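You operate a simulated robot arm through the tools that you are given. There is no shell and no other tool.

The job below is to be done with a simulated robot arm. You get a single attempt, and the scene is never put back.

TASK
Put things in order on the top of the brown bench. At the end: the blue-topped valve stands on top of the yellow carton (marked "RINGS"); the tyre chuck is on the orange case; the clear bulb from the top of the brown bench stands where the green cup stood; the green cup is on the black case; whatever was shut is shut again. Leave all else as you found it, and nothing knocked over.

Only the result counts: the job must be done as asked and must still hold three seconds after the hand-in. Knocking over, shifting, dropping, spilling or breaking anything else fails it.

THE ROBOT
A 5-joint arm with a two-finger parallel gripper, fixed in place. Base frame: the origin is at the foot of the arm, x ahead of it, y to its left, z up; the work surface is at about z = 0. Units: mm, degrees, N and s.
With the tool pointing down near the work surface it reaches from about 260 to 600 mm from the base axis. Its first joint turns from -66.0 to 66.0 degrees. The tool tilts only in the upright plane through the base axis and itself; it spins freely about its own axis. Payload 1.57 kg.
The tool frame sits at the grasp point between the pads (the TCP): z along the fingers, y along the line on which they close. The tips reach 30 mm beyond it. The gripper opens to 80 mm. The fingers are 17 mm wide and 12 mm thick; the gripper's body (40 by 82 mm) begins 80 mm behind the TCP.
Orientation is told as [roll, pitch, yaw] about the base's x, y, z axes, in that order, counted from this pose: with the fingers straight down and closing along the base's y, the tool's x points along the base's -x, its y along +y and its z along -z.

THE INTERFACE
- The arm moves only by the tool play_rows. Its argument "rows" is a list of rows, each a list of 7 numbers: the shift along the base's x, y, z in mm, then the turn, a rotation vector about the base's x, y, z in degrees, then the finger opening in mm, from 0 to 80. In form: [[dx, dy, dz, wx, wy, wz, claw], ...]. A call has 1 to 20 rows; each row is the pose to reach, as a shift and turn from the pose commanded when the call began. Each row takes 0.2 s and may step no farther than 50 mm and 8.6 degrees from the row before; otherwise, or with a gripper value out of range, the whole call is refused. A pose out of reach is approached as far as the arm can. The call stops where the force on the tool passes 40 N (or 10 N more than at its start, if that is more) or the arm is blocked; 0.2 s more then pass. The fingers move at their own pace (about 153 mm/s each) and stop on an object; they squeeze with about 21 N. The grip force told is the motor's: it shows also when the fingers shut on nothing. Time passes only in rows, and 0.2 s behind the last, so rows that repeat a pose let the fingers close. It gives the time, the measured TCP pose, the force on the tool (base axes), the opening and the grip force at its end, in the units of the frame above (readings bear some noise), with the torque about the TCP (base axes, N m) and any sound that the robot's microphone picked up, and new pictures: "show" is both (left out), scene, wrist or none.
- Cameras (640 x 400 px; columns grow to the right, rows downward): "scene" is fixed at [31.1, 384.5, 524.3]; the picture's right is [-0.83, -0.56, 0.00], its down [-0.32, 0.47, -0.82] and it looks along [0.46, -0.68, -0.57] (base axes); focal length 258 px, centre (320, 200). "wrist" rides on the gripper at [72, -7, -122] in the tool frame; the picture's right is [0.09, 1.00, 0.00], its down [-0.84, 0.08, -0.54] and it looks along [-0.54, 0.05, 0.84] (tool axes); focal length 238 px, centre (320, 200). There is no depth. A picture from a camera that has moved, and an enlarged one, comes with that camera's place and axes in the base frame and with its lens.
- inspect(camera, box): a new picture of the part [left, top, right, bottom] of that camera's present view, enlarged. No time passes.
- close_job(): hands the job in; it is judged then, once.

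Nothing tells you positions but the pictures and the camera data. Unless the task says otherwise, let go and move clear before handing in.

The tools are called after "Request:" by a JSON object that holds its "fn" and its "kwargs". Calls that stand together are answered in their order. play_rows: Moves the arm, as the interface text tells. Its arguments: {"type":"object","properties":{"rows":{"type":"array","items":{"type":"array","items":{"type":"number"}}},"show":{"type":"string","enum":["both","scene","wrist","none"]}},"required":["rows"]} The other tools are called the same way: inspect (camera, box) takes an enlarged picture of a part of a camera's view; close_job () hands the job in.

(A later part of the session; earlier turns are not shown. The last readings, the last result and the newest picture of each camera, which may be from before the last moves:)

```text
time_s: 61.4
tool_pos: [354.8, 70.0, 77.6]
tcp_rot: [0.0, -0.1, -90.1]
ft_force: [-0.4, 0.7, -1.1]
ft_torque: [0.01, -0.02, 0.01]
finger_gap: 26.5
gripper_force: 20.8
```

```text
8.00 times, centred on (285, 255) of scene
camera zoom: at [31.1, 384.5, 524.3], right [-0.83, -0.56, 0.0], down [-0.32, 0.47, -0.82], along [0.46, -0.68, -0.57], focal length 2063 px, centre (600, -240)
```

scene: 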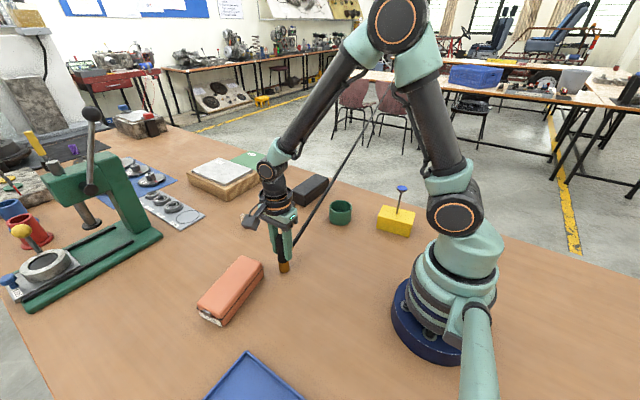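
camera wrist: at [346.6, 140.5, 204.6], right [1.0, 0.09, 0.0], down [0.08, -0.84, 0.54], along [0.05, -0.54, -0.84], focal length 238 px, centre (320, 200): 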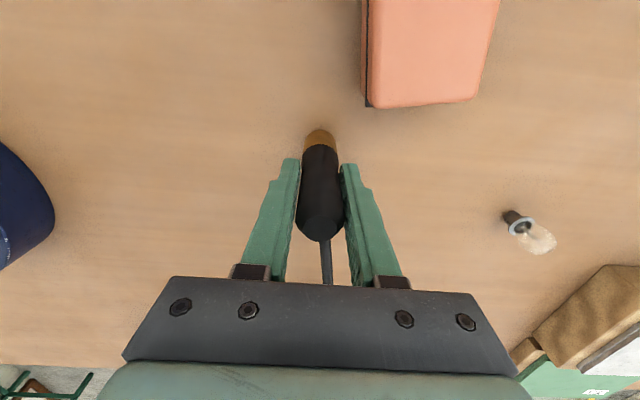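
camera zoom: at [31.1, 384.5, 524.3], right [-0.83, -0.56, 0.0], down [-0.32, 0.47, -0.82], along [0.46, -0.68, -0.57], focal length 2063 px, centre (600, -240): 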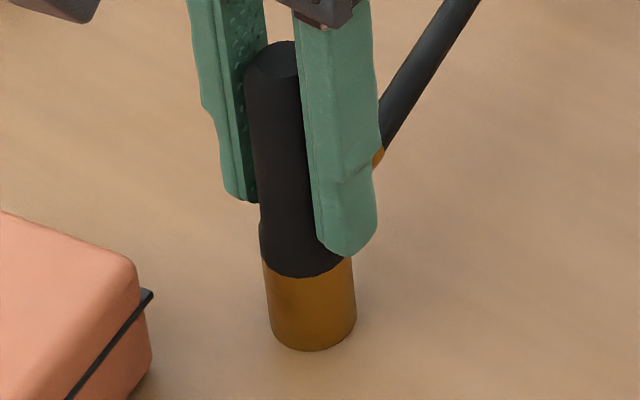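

Request:
{"fn": "play_rows", "kwargs": {"rows": [[0, 0, -0.4, 0, 0, 0, 18], [0, 0, -0.8, 0, 0, 0, 18], [0, 0, -0.8, 0, 0, 0, 18]], "show": "none"}}

```text
time_s: 62.2
tool_pos: [353.5, 69.7, 76.3]
tcp_rot: [0.1, -0.1, -90.1]
ft_force: [-4.1, 2.0, 17.7]
ft_torque: [0.03, 0.18, -0.01]
finger_gap: 26.2
gripper_force: 21.0
```

Request:
{"fn": "play_rows", "kwargs": {"rows": [[0, 0, 0.3, 0, 0, 0, 18], [0, 0, 0.6, 0, 0, 0, 18], [0, 0, 0.6, 0, 0, 0, 18]], "show": "none"}}

```text
time_s: 63.0
tool_pos: [352.7, 70.5, 76.3]
tcp_rot: [0.0, 0.0, -90.0]
ft_force: [1.1, 0.2, 0.3]
ft_torque: [0.0, -0.13, 0.02]
finger_gap: 26.0
gripper_force: 21.0
```

The chuck rests lightly on the bench, so I'll release it there and rise.

Request:
{"fn": "play_rows", "kwargs": {"rows": [[0, 0, 0, 0, 0, 0, 27], [0, 0, 0, 0, 0, 0, 29], [0, 0, 0, 0, 0, 0, 34], [0, 0, 0, 0, 0, 0, 45], [0, 0, 0, 0, 0, 0, 60], [0, 0, 0, 0, 0, 0, 76], [0, 0, 5, 0, 0, 0, 80], [0, 0, 20, 0, 0, 0, 80], [0, 0, 40, 0, 0, 0, 80], [0, 0, 65, 0, 0, 0, 80], [0, 0, 95, 0, 0, 0, 80], [0, 0, 130, 0, 0, 0, 80], [0, 0, 165, 0, 0, 0, 80], [0, 0, 200, 0, 0, 0, 80], [0, 0, 220, 0, 0, 0, 80], [0, 0, 220, 0, 0, 0, 80]]}}

Request:
{"fn": "inspect", "kwargs": {"camera": "scene", "box": [240, 150, 400, 300]}}

Request:
{"fn": "inspect", "kwargs": {"camera": "wrist", "box": [200, 80, 440, 290]}}

```text
time_s: 66.4
tool_pos: [353.2, 71.5, 296.6]
tcp_rot: [0.0, 0.0, -90.2]
ft_force: [-0.9, 0.2, -0.4]
ft_torque: [0.02, -0.01, -0.02]
finger_gap: 80.1
gripper_force: 0.0
camera wrist: at [347.9, 141.9, 419.8], right [1.0, 0.09, 0.0], down [0.08, -0.84, 0.54], along [0.05, -0.54, -0.84], focal length 238 px, centre (320, 200)
```

scene: 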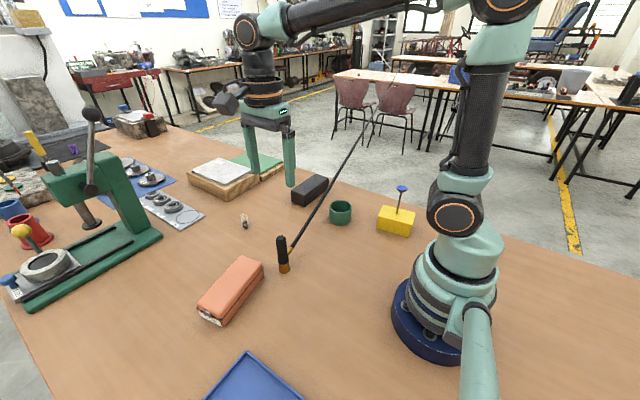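
wrist: 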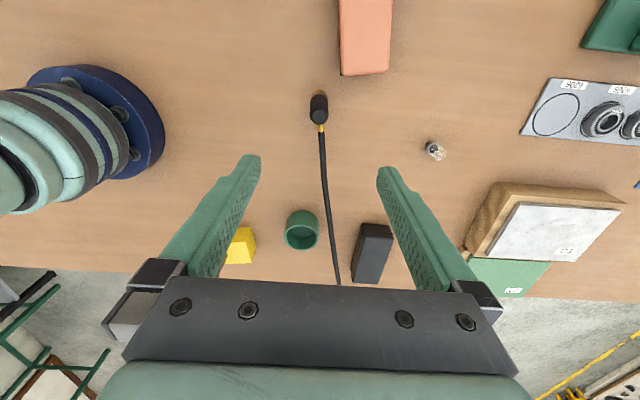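

```text
2.67 times, centred on (320, 225) of scene
camera zoom: at [31.1, 384.5, 524.3], right [-0.83, -0.56, 0.0], down [-0.32, 0.47, -0.82], along [0.46, -0.68, -0.57], focal length 688 px, centre (320, 133)
```

zoom: 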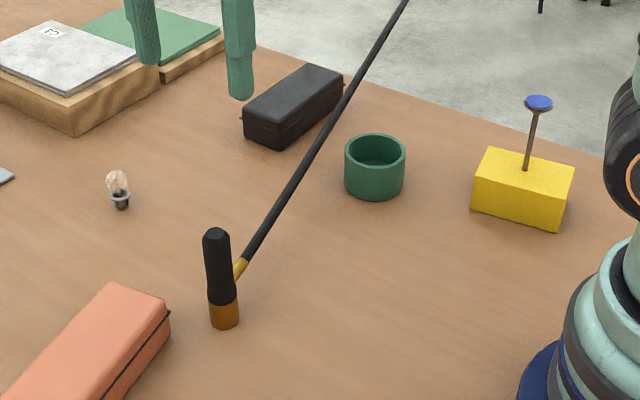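

```text
1.90 times, centred on (320, 185) of wrist
camera zoom: at [347.9, 141.9, 419.8], right [1.0, 0.09, 0.0], down [0.08, -0.84, 0.54], along [0.05, -0.54, -0.84], focal length 454 px, centre (320, 229)
```

zoom: 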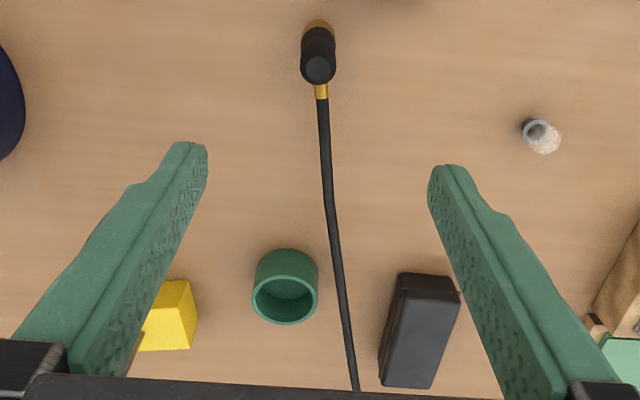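

The hose now passes between the cup and the black case, clear of both. I'll move above the green cup with the fingers closing along y.

Request:
{"fn": "play_rows", "kwargs": {"rows": [[-1, -15, 0, 0, 0, 8, 80], [-2, -38, 0, 0, 0, 16, 80], [-3, -62, 0, 0, 0, 24, 80], [-4, -86, 0, 0, 0, 32, 80], [-6, -110, 0, 0, 0, 40, 80], [-8, -134, 0, 0, 0, 48, 80], [-10, -158, -10, 0, 0, 56, 80], [-12, -182, -20, 0, 0, 64, 80], [-13, -206, -30, 0, 0, 72, 80], [-14, -228, -40, 0, 0, 80, 80], [-15, -245, -55, 0, 0, 88, 80], [-15, -253, -70, 0, 0, 90, 80], [-15, -253, -80, 0, 0, 90, 80], [-15, -253, -80, 0, 0, 90, 80]]}}

Request:
{"fn": "inspect", "kwargs": {"camera": "wrist", "box": [220, 60, 420, 200]}}

Request:
{"fn": "inspect", "kwargs": {"camera": "scene", "box": [290, 100, 430, 250]}}

```text
time_s: 69.4
tool_pos: [339.3, -183.8, 216.8]
tcp_rot: [0.1, 0.0, 0.0]
ft_force: [0.0, 0.2, 0.2]
ft_torque: [-0.01, 0.01, -0.01]
finger_gap: 80.1
gripper_force: 0.2
camera wrist: at [267.2, -190.8, 339.7], right [-0.09, 1.0, 0.0], down [0.84, 0.08, 0.54], along [0.54, 0.05, -0.84], focal length 238 px, centre (320, 200)
```

scene: 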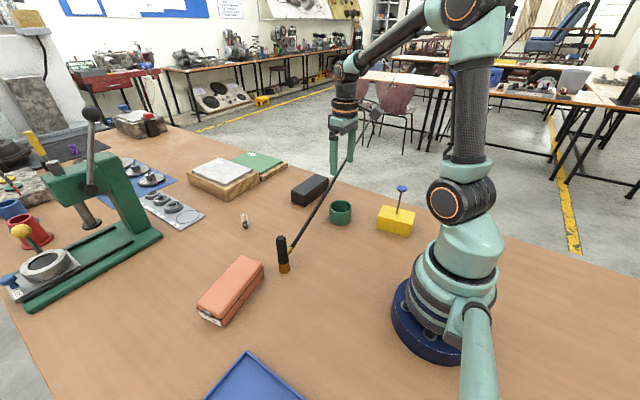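
wrist: 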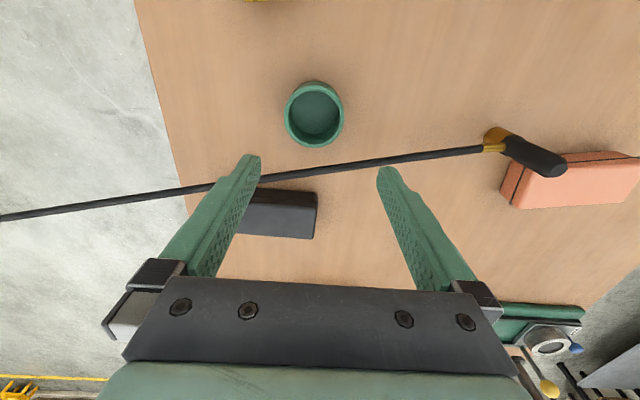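

```text
2.86 times, centred on (320, 130) of wrist
camera zoom: at [267.2, -190.8, 339.7], right [-0.09, 1.0, 0.0], down [0.84, 0.08, 0.54], along [0.54, 0.05, -0.84], focal length 681 px, centre (320, 400)
```

zoom: 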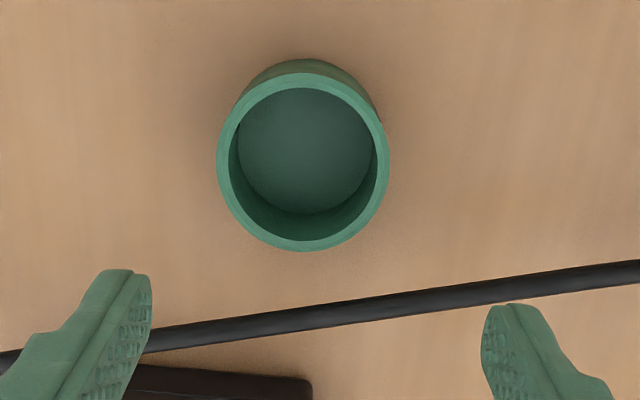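

```text
2.67 times, centred on (360, 175) of scene
camera zoom: at [31.1, 384.5, 524.3], right [-0.83, -0.56, 0.0], down [-0.32, 0.47, -0.82], along [0.46, -0.68, -0.57], focal length 688 px, centre (213, 267)
```

zoom: 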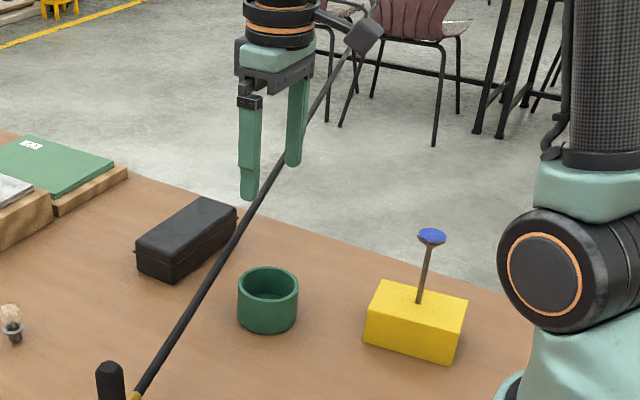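

The cup is empty, about 70 mm across and 47 mm tall, with its centre about 1.8 mm nearer in x and 7.6 mm further in -y than the tool. I'll shift and come down to just above the rim to check the clearance.

Request:
{"fn": "play_rows", "kwargs": {"rows": [[-1.8, -7.6, -20, 0, 0, 0, 80], [-1.8, -7.6, -50, 0, 0, 0, 80], [-1.8, -7.6, -80, 0, 0, 0, 80], [-1.8, -7.6, -105, 0, 0, 0, 80], [-1.8, -7.6, -120, 0, 0, 0, 80], [-1.8, -7.6, -124, 0, 0, 0, 80], [-1.8, -7.6, -124, 0, 0, 0, 80]]}}

Request:
{"fn": "inspect", "kwargs": {"camera": "wrist", "box": [200, 60, 440, 220]}}

Request:
{"fn": "inspect", "kwargs": {"camera": "scene", "box": [290, 130, 400, 240]}}

```text
time_s: 71.0
tool_pos: [337.6, -191.8, 94.4]
tcp_rot: [0.1, 0.0, -0.1]
ft_force: [0.2, 0.1, 0.1]
ft_torque: [0.03, -0.02, -0.01]
finger_gap: 80.1
gripper_force: 0.1
camera wrist: at [265.3, -198.7, 216.7], right [-0.09, 1.0, 0.0], down [0.84, 0.08, 0.54], along [0.54, 0.05, -0.84], focal length 238 px, centre (320, 200)
```

scene: 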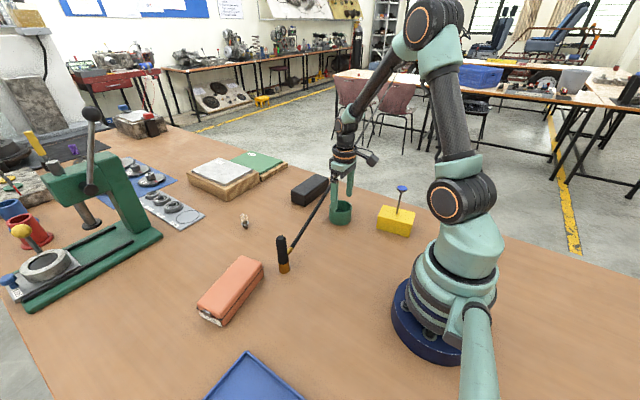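
wrist: 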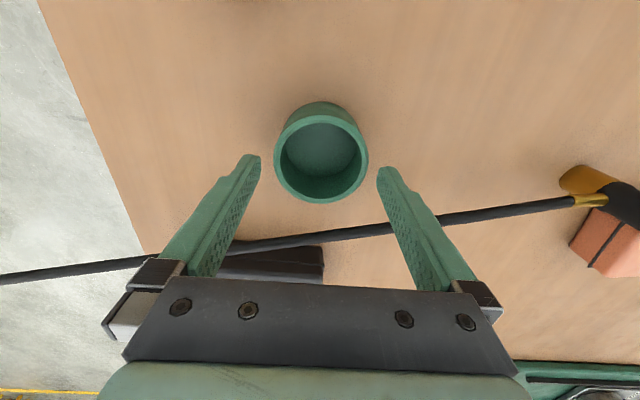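

```text
2.50 times, centred on (320, 140) of wrist
camera zoom: at [265.3, -198.7, 216.7], right [-0.09, 1.0, 0.0], down [0.84, 0.08, 0.54], along [0.54, 0.05, -0.84], focal length 596 px, centre (320, 350)
```

zoom: 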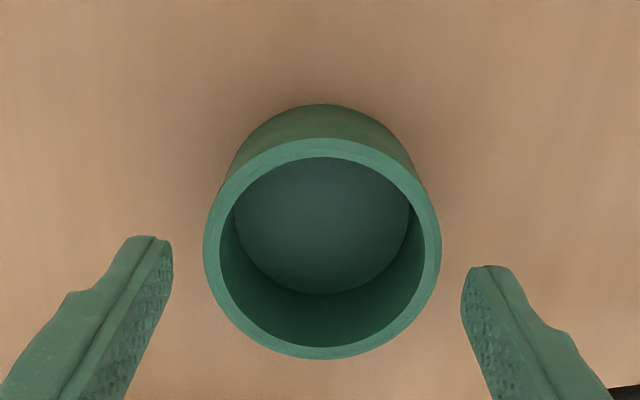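

```text
3.64 times, centred on (345, 185) of scene
camera zoom: at [31.1, 384.5, 524.3], right [-0.83, -0.56, 0.0], down [-0.32, 0.47, -0.82], along [0.46, -0.68, -0.57], focal length 938 px, centre (229, 254)
```

zoom: 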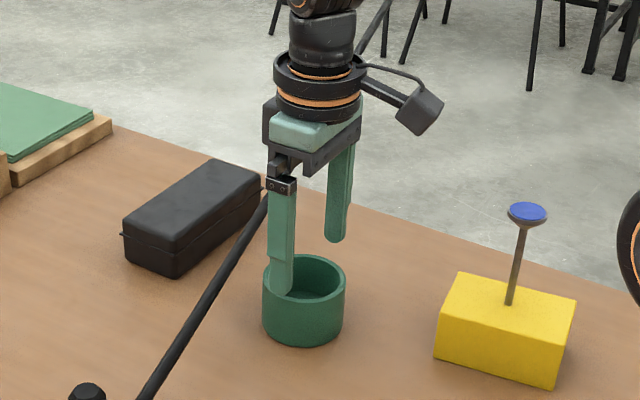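

The cup is centred between the fingers with about 4 mm on each side. I'll lower carefully, watching the force.

Request:
{"fn": "play_rows", "kwargs": {"rows": [[-0.5, 0, -8, 0, 0, 0, 80], [-0.5, 0, -14, 0, 0, 0, 80], [-0.5, 0, -18, 0, 0, 0, 80], [-0.5, 0, -21, 0, 0, 0, 80], [-0.5, 0, -23, 0, 0, 0, 80]]}}

Request:
{"fn": "inspect", "kwargs": {"camera": "wrist", "box": [200, 80, 440, 240]}}

Request:
{"fn": "inspect", "kwargs": {"camera": "scene", "box": [310, 160, 380, 230]}}

```text
time_s: 72.2
tool_pos: [335.8, -191.7, 70.8]
tcp_rot: [0.0, -0.1, 0.0]
ft_force: [0.8, 0.3, 0.1]
ft_torque: [0.02, 0.0, -0.02]
finger_gap: 80.1
gripper_force: 0.0
camera wrist: at [264.3, -198.4, 193.2], right [-0.09, 1.0, 0.0], down [0.84, 0.08, 0.54], along [0.54, 0.05, -0.84], focal length 238 px, centre (320, 200)
```

scene: 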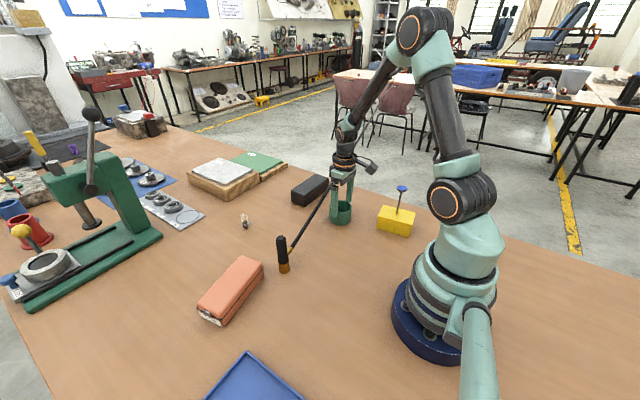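
wrist: 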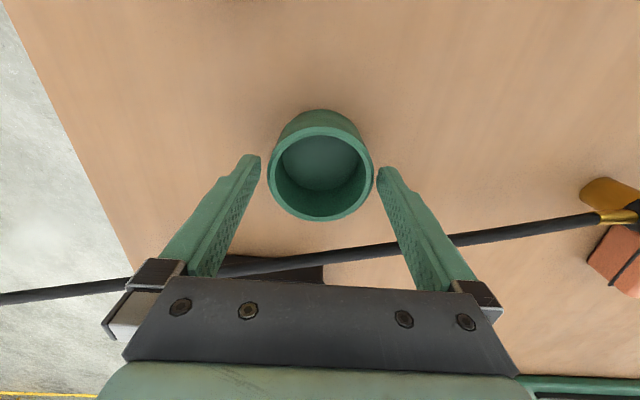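

```text
2.50 times, centred on (320, 160) of wrist
camera zoom: at [264.3, -198.4, 193.2], right [-0.09, 1.0, 0.0], down [0.84, 0.08, 0.54], along [0.54, 0.05, -0.84], focal length 596 px, centre (320, 300)
```

zoom: 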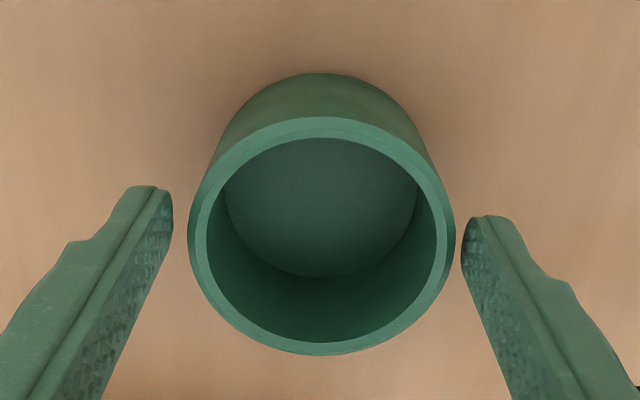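

```text
5.71 times, centred on (345, 195) of scene
camera zoom: at [31.1, 384.5, 524.3], right [-0.83, -0.56, 0.0], down [-0.32, 0.47, -0.82], along [0.46, -0.68, -0.57], focal length 1474 px, centre (177, 229)
```

zoom: 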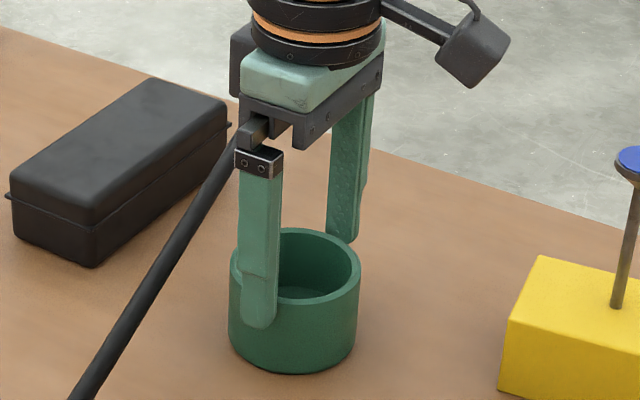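

Request:
{"fn": "play_rows", "kwargs": {"rows": [[0, 0, -6, 0, 0, 0, 80], [0, 0, -14, 0, 0, 0, 80], [0, 0, -22, 0, 0, 0, 80], [0, 0, -28, 0, 0, 0, 80], [0, 0, -32, 0, 0, 0, 80], [0, 0, -32, 0, 0, 0, 80]]}}

Request:
{"fn": "inspect", "kwargs": {"camera": "wrist", "box": [200, 80, 440, 240]}}

Request:
{"fn": "inspect", "kwargs": {"camera": "scene", "box": [310, 160, 380, 230]}}

```text
time_s: 73.6
tool_pos: [334.1, -189.7, 38.0]
tcp_rot: [0.1, 0.0, 0.0]
ft_force: [-0.1, -0.7, -0.5]
ft_torque: [0.0, -0.02, 0.04]
finger_gap: 80.1
gripper_force: 0.1
camera wrist: at [263.4, -198.4, 161.3], right [-0.09, 1.0, 0.0], down [0.84, 0.08, 0.54], along [0.54, 0.05, -0.84], focal length 238 px, centre (320, 200)
```

scene: 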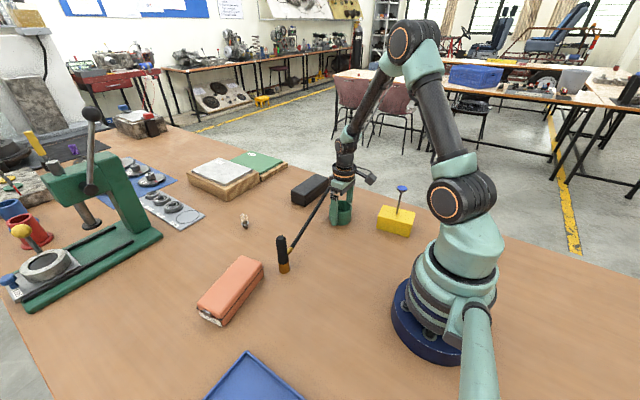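
wrist: 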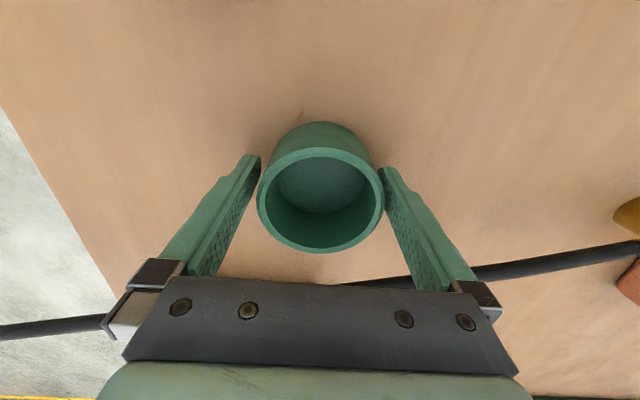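

```text
2.50 times, centred on (320, 160) of wrist
camera zoom: at [263.4, -198.4, 161.3], right [-0.09, 1.0, 0.0], down [0.84, 0.08, 0.54], along [0.54, 0.05, -0.84], focal length 596 px, centre (320, 300)
```

zoom: 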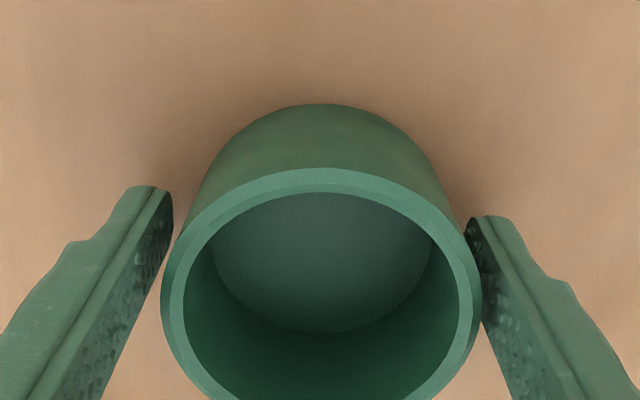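

```text
5.71 times, centred on (345, 195) of scene
camera zoom: at [31.1, 384.5, 524.3], right [-0.83, -0.56, 0.0], down [-0.32, 0.47, -0.82], along [0.46, -0.68, -0.57], focal length 1474 px, centre (177, 229)
```

zoom: 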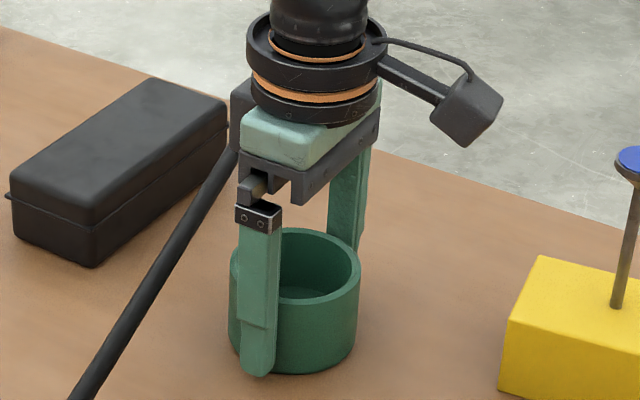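

The fingers are either side of the cup without touching it. I'm closing gently.

Request:
{"fn": "play_rows", "kwargs": {"rows": [[0, 0, 0, 0, 0, 0, 77], [0, 0, 0, 0, 0, 0, 75], [0, 0, 0, 0, 0, 0, 73.5], [0, 0, 0, 0, 0, 0, 72], [0, 0, 0, 0, 0, 0, 71], [0, 0, 0, 0, 0, 0, 70], [0, 0, 0, 0, 0, 0, 68], [0, 0, 0, 0, 0, 0, 66], [0, 0, 0, 0, 0, 0, 66]]}}

Request:
{"fn": "inspect", "kwargs": {"camera": "wrist", "box": [200, 80, 440, 240]}}

```text
time_s: 75.6
tool_pos: [334.6, -190.1, 38.1]
tcp_rot: [0.0, -0.1, -0.1]
ft_force: [-0.7, 0.5, 0.1]
ft_torque: [0.03, 0.02, -0.01]
finger_gap: 70.9
gripper_force: 20.5
camera wrist: at [263.4, -198.4, 161.5], right [-0.09, 1.0, 0.0], down [0.84, 0.08, 0.54], along [0.54, 0.05, -0.84], focal length 238 px, centre (320, 200)
```

scene: 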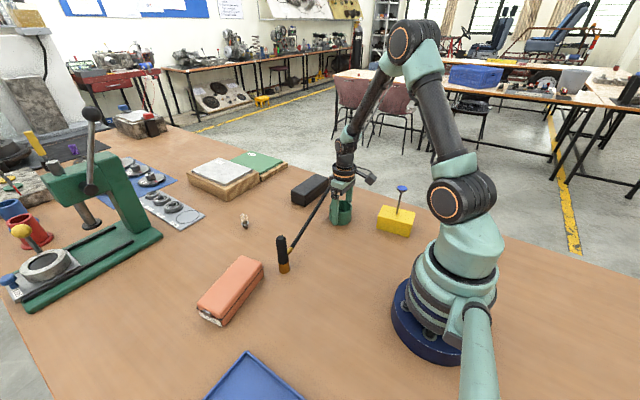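
wrist: 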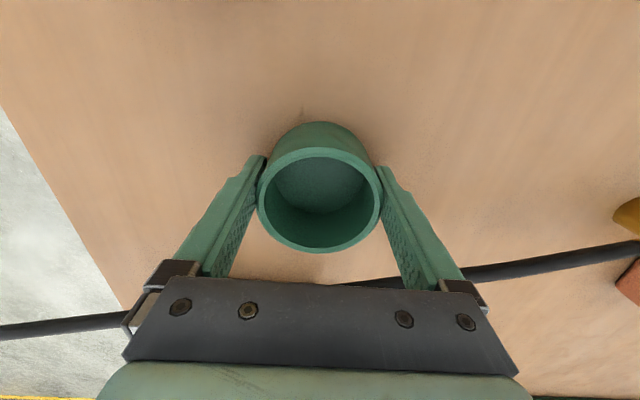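

```text
2.50 times, centred on (320, 160) of wrist
camera zoom: at [263.4, -198.4, 161.5], right [-0.09, 1.0, 0.0], down [0.84, 0.08, 0.54], along [0.54, 0.05, -0.84], focal length 596 px, centre (320, 300)
```

zoom: 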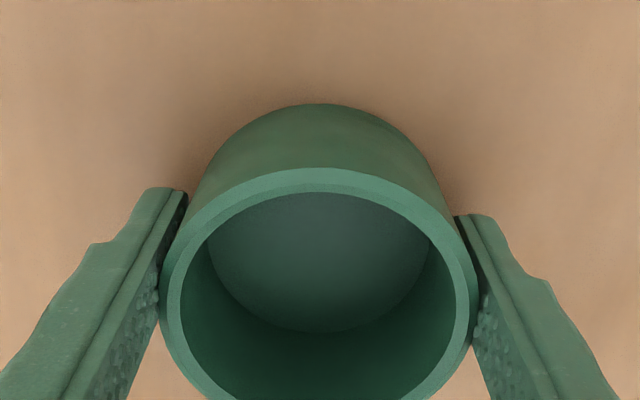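

The cup is held at 70.9 mm; it stood at about (335.5, -190.7). I'll lift it straight up, high above the hose.

Request:
{"fn": "play_rows", "kwargs": {"rows": [[0, 0, 2, 0, 0, 0, 66], [0, 0, 6, 0, 0, 0, 66], [0, 0, 14, 0, 0, 0, 66], [0, 0, 26, 0, 0, 0, 66], [0, 0, 42, 0, 0, 0, 66], [0, 0, 60, 0, 0, 0, 66], [0, 0, 80, 0, 0, 0, 66], [0, 0, 100, 0, 0, 0, 66], [0, 0, 120, 0, 0, 0, 66], [0, 0, 140, 0, 0, 0, 66], [0, 0, 160, 0, 0, 0, 66], [0, 0, 175, 0, 0, 0, 66], [0, 0, 180, 0, 0, 0, 66], [0, 0, 180, 0, 0, 0, 66]]}}

Request:
{"fn": "inspect", "kwargs": {"camera": "scene", "box": [270, 60, 430, 250]}}

```text
time_s: 78.6
tool_pos: [336.2, -189.7, 219.0]
tcp_rot: [0.0, 0.1, 0.0]
ft_force: [0.4, -0.2, -0.5]
ft_torque: [0.01, 0.02, -0.01]
finger_gap: 70.7
gripper_force: 20.8
camera wrist: at [264.0, -197.8, 342.0], right [-0.09, 1.0, 0.0], down [0.84, 0.08, 0.54], along [0.54, 0.05, -0.84], focal length 238 px, centre (320, 200)
```

scene: 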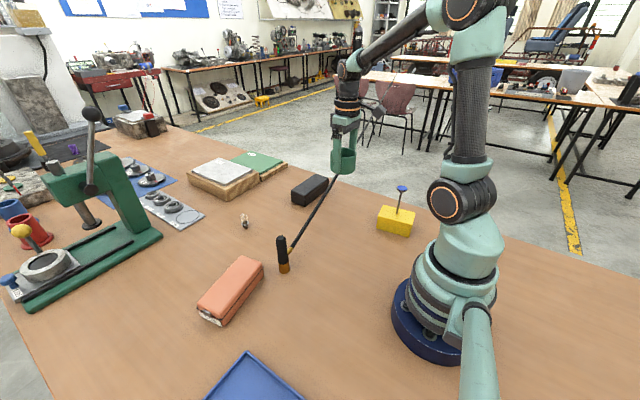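
wrist: 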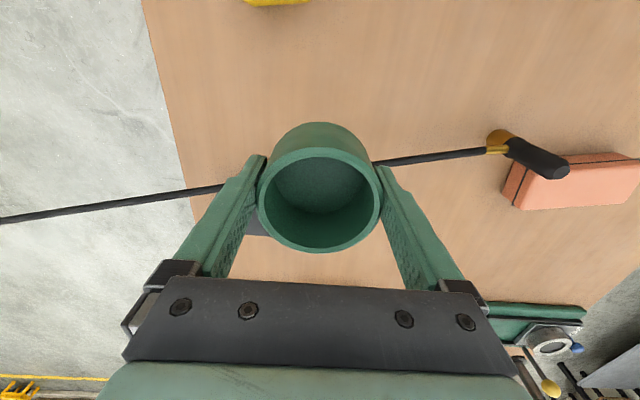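

```text
2.11 times, centred on (350, 155) of scene
camera zoom: at [31.1, 384.5, 524.3], right [-0.83, -0.56, 0.0], down [-0.32, 0.47, -0.82], along [0.46, -0.68, -0.57], focal length 543 px, centre (257, 295)
```

zoom: 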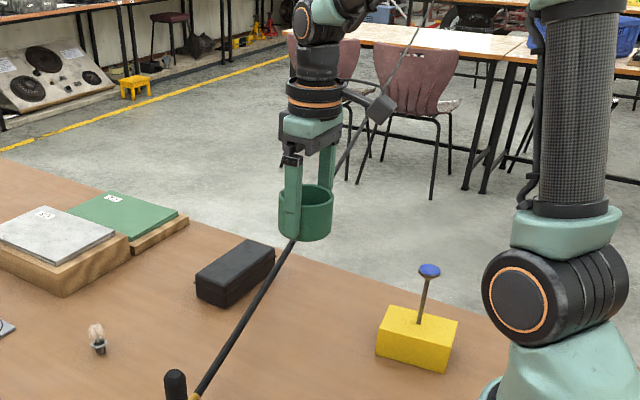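

The cup is held level at a safe height. I'll carry it across, above the hose, to over the black case near (501, -250).

Request:
{"fn": "play_rows", "kwargs": {"rows": [[4, -1, 3, 0, 0, 0, 66], [14, -5, 8, 0, 0, 0, 66], [28, -10, 12, 0, 0, 0, 66], [43, -15, 12, 0, 0, 0, 66], [58, -21, 12, 0, 0, 0, 66], [73, -26, 12, 0, 0, 0, 66], [88, -31, 12, 0, 0, 0, 66], [103, -37, 12, 0, 0, 0, 66], [118, -42, 12, 0, 0, 0, 66], [133, -48, 10, 0, 0, 0, 66], [147, -53, 5, 0, 0, 0, 66], [158, -57, 0, 0, 0, 0, 66], [164, -59, 0, 0, 0, 0, 66], [165, -59.3, 0, 0, 0, 0, 66], [165, -59.3, 0, 0, 0, 0, 66]]}}

Request:
{"fn": "inspect", "kwargs": {"camera": "scene", "box": [240, 90, 400, 240]}}

Request:
{"fn": "inspect", "kwargs": {"camera": "wrist", "box": [180, 20, 460, 280]}}

```text
time_s: 81.8
tool_pos: [502.2, -249.7, 218.9]
tcp_rot: [0.0, 0.0, -0.1]
ft_force: [0.2, 0.2, -0.5]
ft_torque: [0.0, 0.02, 0.02]
finger_gap: 70.7
gripper_force: 21.1
camera wrist: at [429.8, -257.8, 341.3], right [-0.09, 1.0, 0.0], down [0.84, 0.08, 0.54], along [0.54, 0.05, -0.84], focal length 238 px, centre (320, 200)
```

scene: 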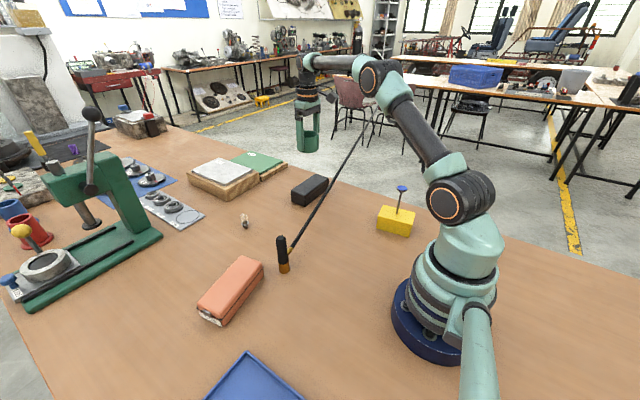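
wrist: 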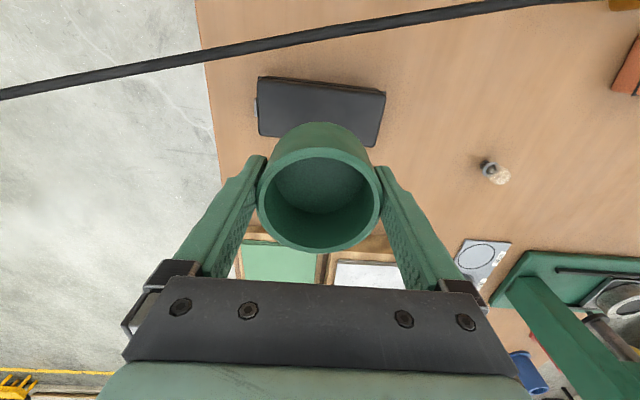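

```text
2.67 times, centred on (320, 165) of scene
camera zoom: at [31.1, 384.5, 524.3], right [-0.83, -0.56, 0.0], down [-0.32, 0.47, -0.82], along [0.46, -0.68, -0.57], focal length 688 px, centre (320, 293)
```

zoom: 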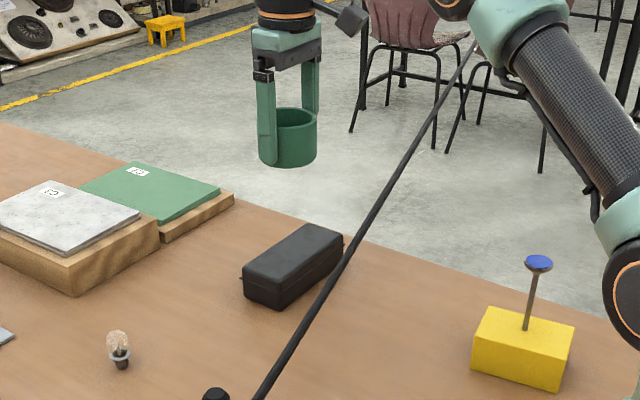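

```text
1.54 times, centred on (320, 150) of wrist
camera zoom: at [429.8, -257.8, 341.3], right [-0.09, 1.0, 0.0], down [0.84, 0.08, 0.54], along [0.54, 0.05, -0.84], focal length 367 px, centre (320, 277)
```

zoom: 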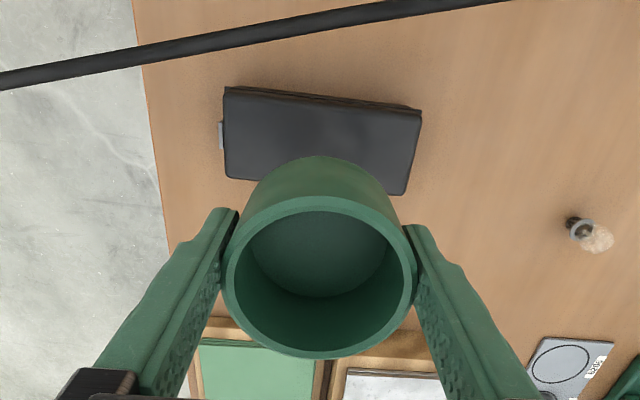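

The cup hangs over the case, whose centre is about (499, -251). I'll shift 2 mm and lower to just above the lid.

Request:
{"fn": "play_rows", "kwargs": {"rows": [[-1, -0.5, -4, 0, 0, 0, 66], [-2, -1, -14, 0, 0, 0, 66], [-2, -1, -28, 0, 0, 0, 66], [-2, -1, -44, 0, 0, 0, 66], [-2, -1, -60, 0, 0, 0, 66], [-2, -1, -76, 0, 0, 0, 66], [-2, -1, -92, 0, 0, 0, 66], [-2, -1, -106, 0, 0, 0, 66], [-2, -1, -116, 0, 0, 0, 66], [-2, -1, -122, 0, 0, 0, 66], [-2, -1, -124, 0, 0, 0, 66], [-2, -1, -124, 0, 0, 0, 66]]}}

Request:
{"fn": "inspect", "kwargs": {"camera": "scene", "box": [270, 130, 370, 230]}}

Request:
{"fn": "inspect", "kwargs": {"camera": "wrist", "box": [180, 20, 460, 280]}}

```text
time_s: 84.4
tool_pos: [500.2, -249.9, 94.3]
tcp_rot: [0.0, 0.0, -0.1]
ft_force: [-0.6, -0.5, -1.2]
ft_torque: [0.0, 0.02, -0.05]
finger_gap: 70.8
gripper_force: 20.7
camera wrist: at [427.8, -258.2, 217.4], right [-0.09, 1.0, 0.0], down [0.84, 0.08, 0.54], along [0.54, 0.05, -0.84], focal length 238 px, centre (320, 200)
```

scene: 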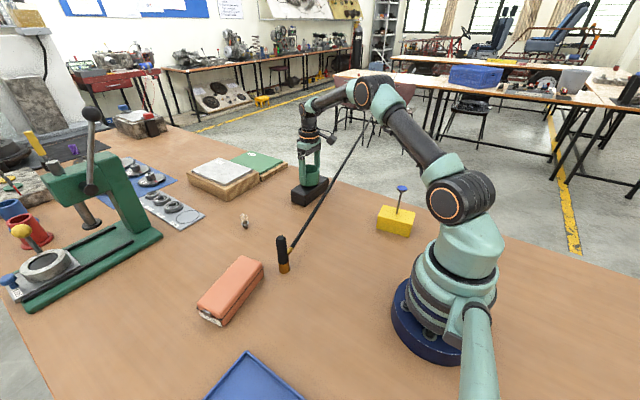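
wrist: 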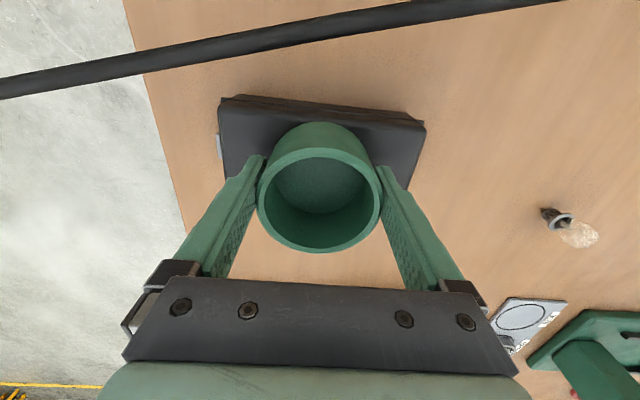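

```text
4.00 times, centred on (320, 180) of scene
camera zoom: at [31.1, 384.5, 524.3], right [-0.83, -0.56, 0.0], down [-0.32, 0.47, -0.82], along [0.46, -0.68, -0.57], focal length 1032 px, centre (320, 280)
```

zoom: 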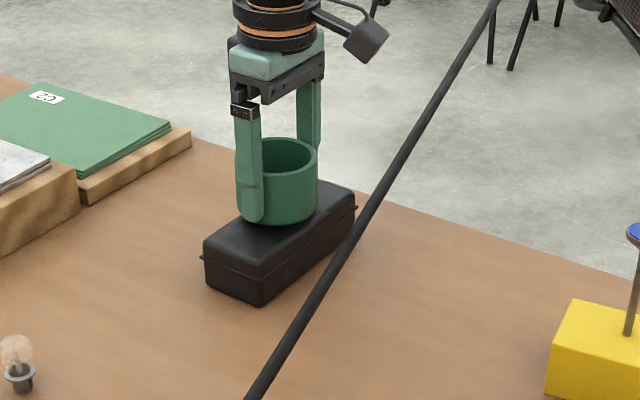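

```text
1.54 times, centred on (320, 150) of wrist
camera zoom: at [427.8, -258.2, 217.4], right [-0.09, 1.0, 0.0], down [0.84, 0.08, 0.54], along [0.54, 0.05, -0.84], focal length 367 px, centre (320, 277)
```

zoom: 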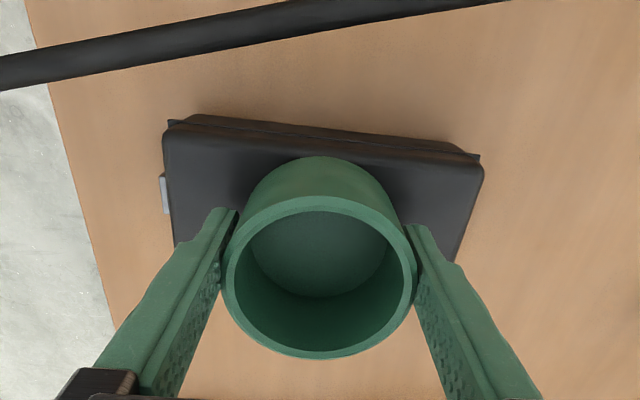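

Everything is lined up, so I'll lower in small steps to find the touchdown.

Request:
{"fn": "play_rows", "kwargs": {"rows": [[0, 0, -2, 0, 0, 0, 66], [0, 0, -4, 0, 0, 0, 66], [0, 0, -5, 0, 0, 0, 66], [0, 0, -6, 0, 0, 0, 66], [0, 0, -6, 0, 0, 0, 66]], "show": "none"}}

```text
time_s: 85.6
tool_pos: [499.4, -251.0, 88.3]
tcp_rot: [0.0, 0.0, -0.1]
ft_force: [-0.6, -0.4, 1.9]
ft_torque: [-0.01, 0.02, -0.02]
finger_gap: 70.7
gripper_force: 21.4
```

Request:
{"fn": "play_rows", "kwargs": {"rows": [[0, 0, -0.3, 0, 0, 0, 66], [0, 0, -0.3, 0, 0, 0, 66]], "show": "none"}}

Request:
{"fn": "inspect", "kwargs": {"camera": "scene", "box": [290, 155, 340, 205]}}

```text
time_s: 86.2
tool_pos: [497.8, -251.9, 87.8]
tcp_rot: [0.0, -0.1, -0.1]
ft_force: [0.0, 1.4, 6.0]
ft_torque: [0.08, 0.07, -0.01]
finger_gap: 70.6
gripper_force: 21.0
```

```text
8.00 times, centred on (315, 180) of scene
camera zoom: at [31.1, 384.5, 524.3], right [-0.83, -0.56, 0.0], down [-0.32, 0.47, -0.82], along [0.46, -0.68, -0.57], focal length 2063 px, centre (360, 360)
```

zoom: 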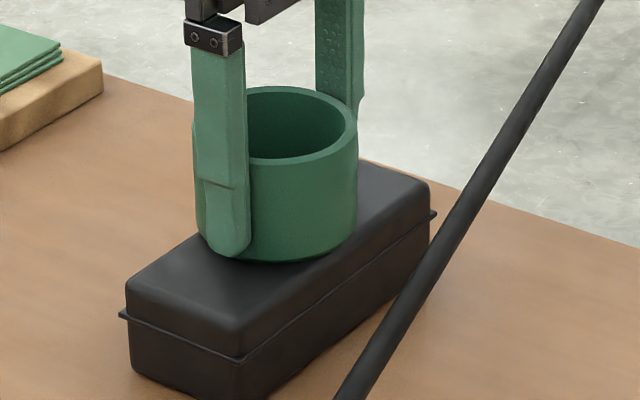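

The cup sits on the case with a light 6 N contact. I'll ease off, then open the fingers and check.

Request:
{"fn": "play_rows", "kwargs": {"rows": [[0, 0, 0.3, 0, 0, 0, 66], [0, 0, 0.3, 0, 0, 0, 71], [0, 0, 0.3, 0, 0, 0, 72], [0, 0, 0.3, 0, 0, 0, 74], [0, 0, 0.3, 0, 0, 0, 77], [0, 0, 0.3, 0, 0, 0, 80], [0, 0, 0.3, 0, 0, 0, 80]]}}

Request:
{"fn": "inspect", "kwargs": {"camera": "scene", "box": [290, 155, 340, 205]}}

Request:
{"fn": "inspect", "kwargs": {"camera": "wrist", "box": [200, 80, 440, 260]}}

```text
time_s: 87.8
tool_pos: [498.7, -251.1, 89.4]
tcp_rot: [0.0, 0.0, -0.1]
ft_force: [0.7, -0.5, 0.4]
ft_torque: [-0.03, -0.03, -0.01]
finger_gap: 80.1
gripper_force: 0.1
camera wrist: at [426.7, -258.5, 211.2], right [-0.09, 1.0, 0.0], down [0.84, 0.08, 0.54], along [0.54, 0.05, -0.84], focal length 238 px, centre (320, 200)
```

scene: 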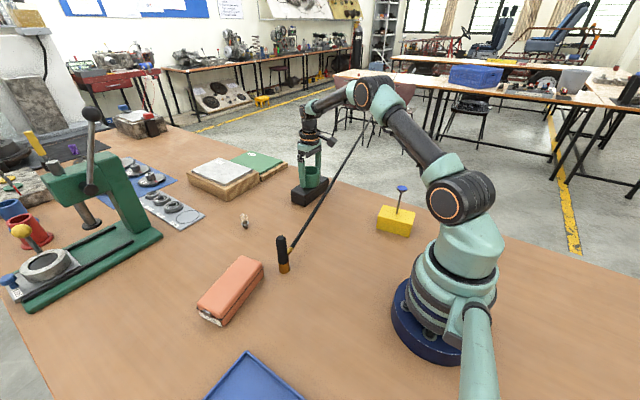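
wrist: 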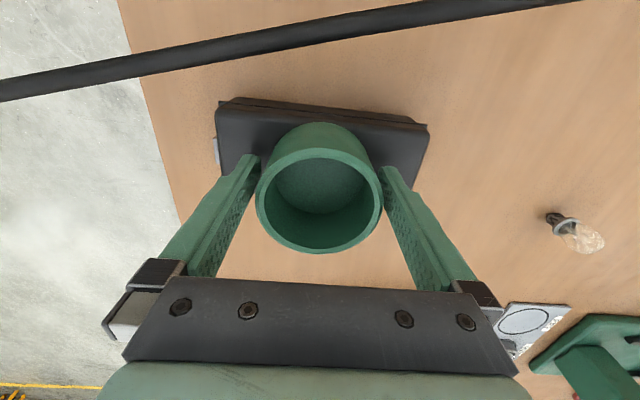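

```text
8.00 times, centred on (315, 180) of scene
camera zoom: at [31.1, 384.5, 524.3], right [-0.83, -0.56, 0.0], down [-0.32, 0.47, -0.82], along [0.46, -0.68, -0.57], focal length 2063 px, centre (360, 360)
```

zoom: 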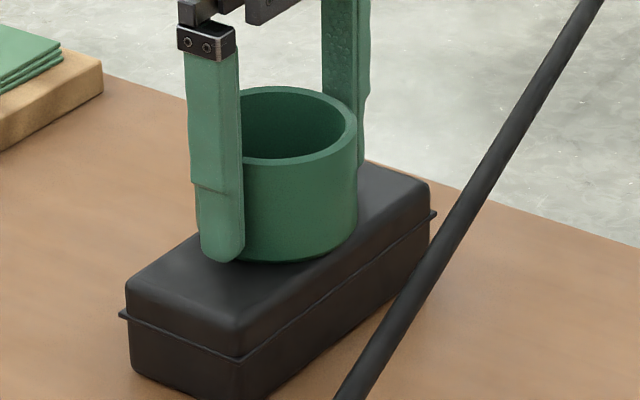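

```text
2.22 times, centred on (320, 170) of wrist
camera zoom: at [426.7, -258.5, 211.2], right [-0.09, 1.0, 0.0], down [0.84, 0.08, 0.54], along [0.54, 0.05, -0.84], focal length 530 px, centre (320, 267)
```

zoom: 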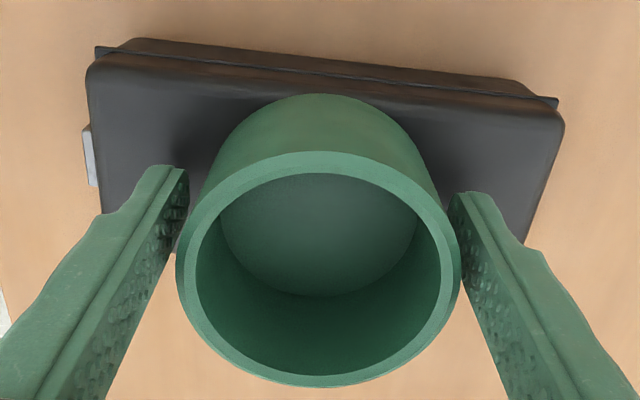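

The cup is free and centred on the case. I'm rising straight up.

Request:
{"fn": "play_rows", "kwargs": {"rows": [[0, -0.5, 3, 0, 0, 0, 80], [0, -0.5, 8, 0, 0, 0, 80], [0, -0.5, 16, 0, 0, 0, 80], [0, -0.5, 26, 0, 0, 0, 80], [0, -0.5, 38, 0, 0, 0, 80], [0, -0.5, 52, 0, 0, 0, 80], [0, -0.5, 70, 0, 0, 0, 80], [0, -0.5, 95, 0, 0, 0, 80], [0, -0.5, 125, 0, 0, 0, 80], [0, -0.5, 145, 0, 0, 0, 80], [0, -0.5, 145, 0, 0, 0, 80]]}}

Request:
{"fn": "inspect", "kwargs": {"camera": "scene", "box": [270, 140, 430, 250]}}

Request:
{"fn": "inspect", "kwargs": {"camera": "wrist", "box": [220, 60, 420, 200]}}

```text
time_s: 90.2
tool_pos: [497.9, -252.5, 233.9]
tcp_rot: [0.1, 0.0, -0.1]
ft_force: [-0.6, -0.6, 0.1]
ft_torque: [0.01, 0.04, -0.04]
finger_gap: 80.1
gripper_force: 0.1
camera wrist: at [426.6, -259.8, 356.5], right [-0.09, 1.0, 0.0], down [0.84, 0.08, 0.54], along [0.54, 0.05, -0.84], focal length 238 px, centre (320, 200)
```

scene: 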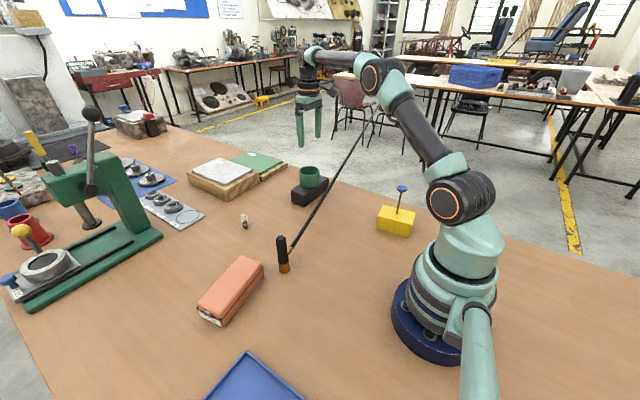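
wrist: 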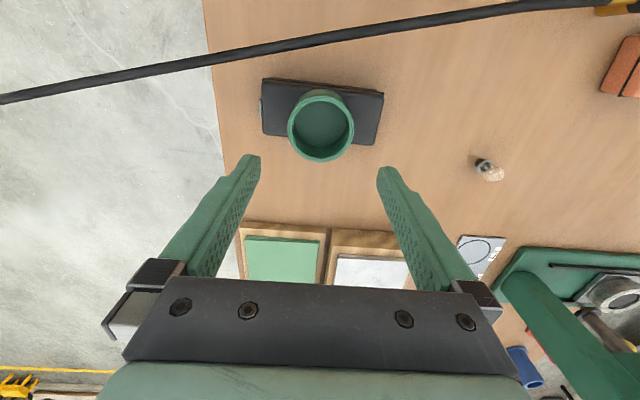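

```text
3.64 times, centred on (350, 195) of scene
camera zoom: at [31.1, 384.5, 524.3], right [-0.83, -0.56, 0.0], down [-0.32, 0.47, -0.82], along [0.46, -0.68, -0.57], focal length 938 px, centre (211, 218)
```

zoom: 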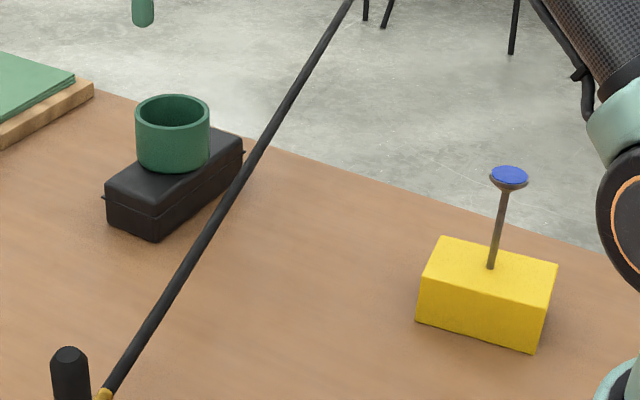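

```text
2.86 times, centred on (320, 130) of wrist
camera zoom: at [426.6, -259.8, 356.5], right [-0.09, 1.0, 0.0], down [0.84, 0.08, 0.54], along [0.54, 0.05, -0.84], focal length 681 px, centre (320, 400)
```

zoom: 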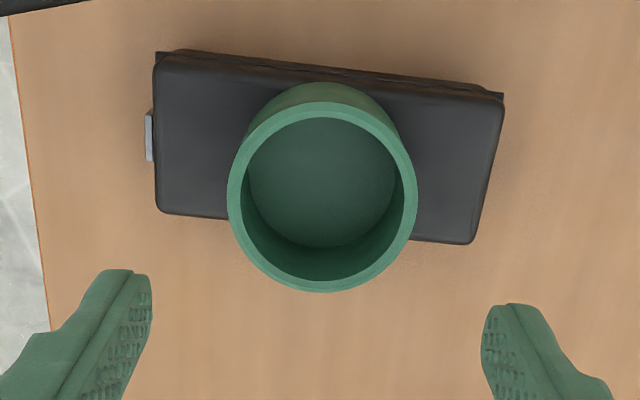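

The cup is upright on the black case and the valve is undisturbed. Next is the clear bulb, so I'm moving above it.

Request:
{"fn": "play_rows", "kwargs": {"rows": [[4, 15, 0, 0, 0, 0, 80], [11, 45, 0, 0, 0, 0, 80], [18, 80, 0, 0, 0, 0, 80], [25, 115, 0, 0, 0, 0, 80], [32, 150, 0, 0, 0, 0, 80], [39, 185, -5, 0, 0, 0, 80], [46, 218, -15, 0, 0, 0, 80], [53, 245, -25, 0, 0, 0, 80], [56, 260, -33, 0, 0, 0, 80], [56, 260, -33, 0, 0, 0, 80]]}}

Request:
{"fn": "inspect", "kwargs": {"camera": "wrist", "box": [280, 90, 360, 150]}}

Request:
{"fn": "inspect", "kwargs": {"camera": "scene", "box": [225, 200, 265, 240]}}

```text
time_s: 92.4
tool_pos: [555.6, 8.7, 199.9]
tcp_rot: [0.0, 0.0, -0.1]
ft_force: [0.3, -0.7, 0.4]
ft_torque: [0.0, -0.01, -0.02]
finger_gap: 80.1
gripper_force: 0.0
camera wrist: at [483.8, 0.6, 323.2], right [-0.09, 1.0, 0.0], down [0.84, 0.08, 0.54], along [0.54, 0.05, -0.84], focal length 238 px, centre (320, 200)
```

scene: 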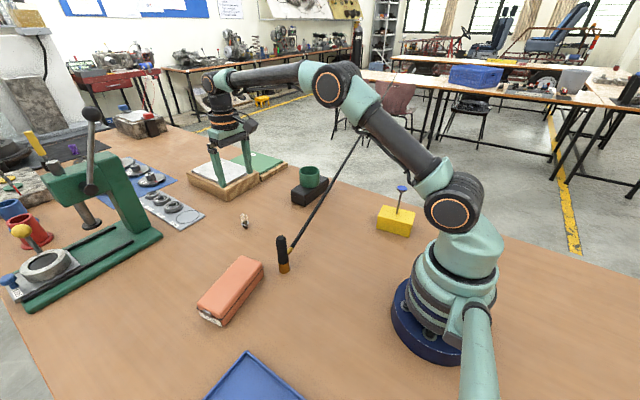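
wrist: 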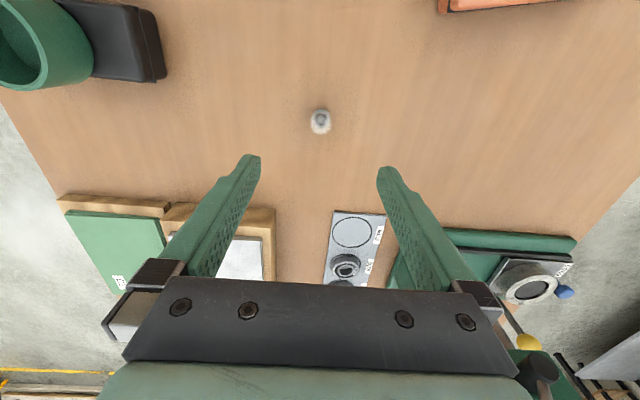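

```text
6.67 times, centred on (320, 120) of wrist
camera zoom: at [483.8, 0.6, 323.2], right [-0.09, 1.0, 0.0], down [0.84, 0.08, 0.54], along [0.54, 0.05, -0.84], focal length 1589 px, centre (320, 733)
```

zoom: 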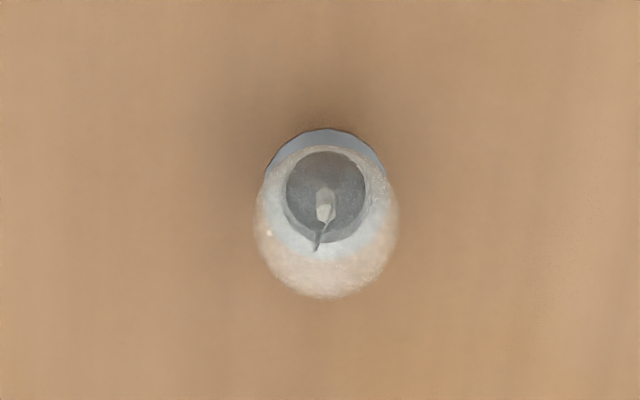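

```text
10.00 times, centred on (245, 220) of scene
camera zoom: at [31.1, 384.5, 524.3], right [-0.83, -0.56, 0.0], down [-0.32, 0.47, -0.82], along [0.46, -0.68, -0.57], focal length 2579 px, centre (1070, 0)
```

zoom: 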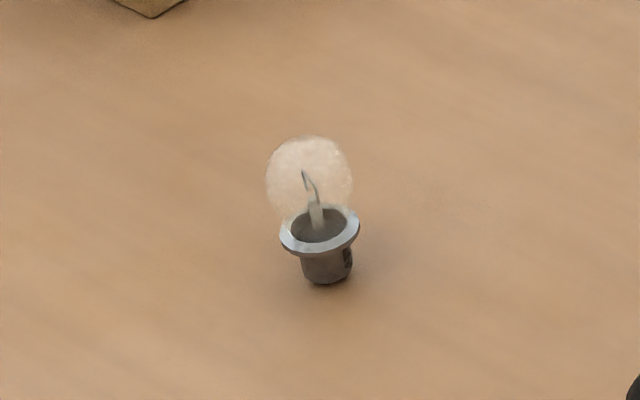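

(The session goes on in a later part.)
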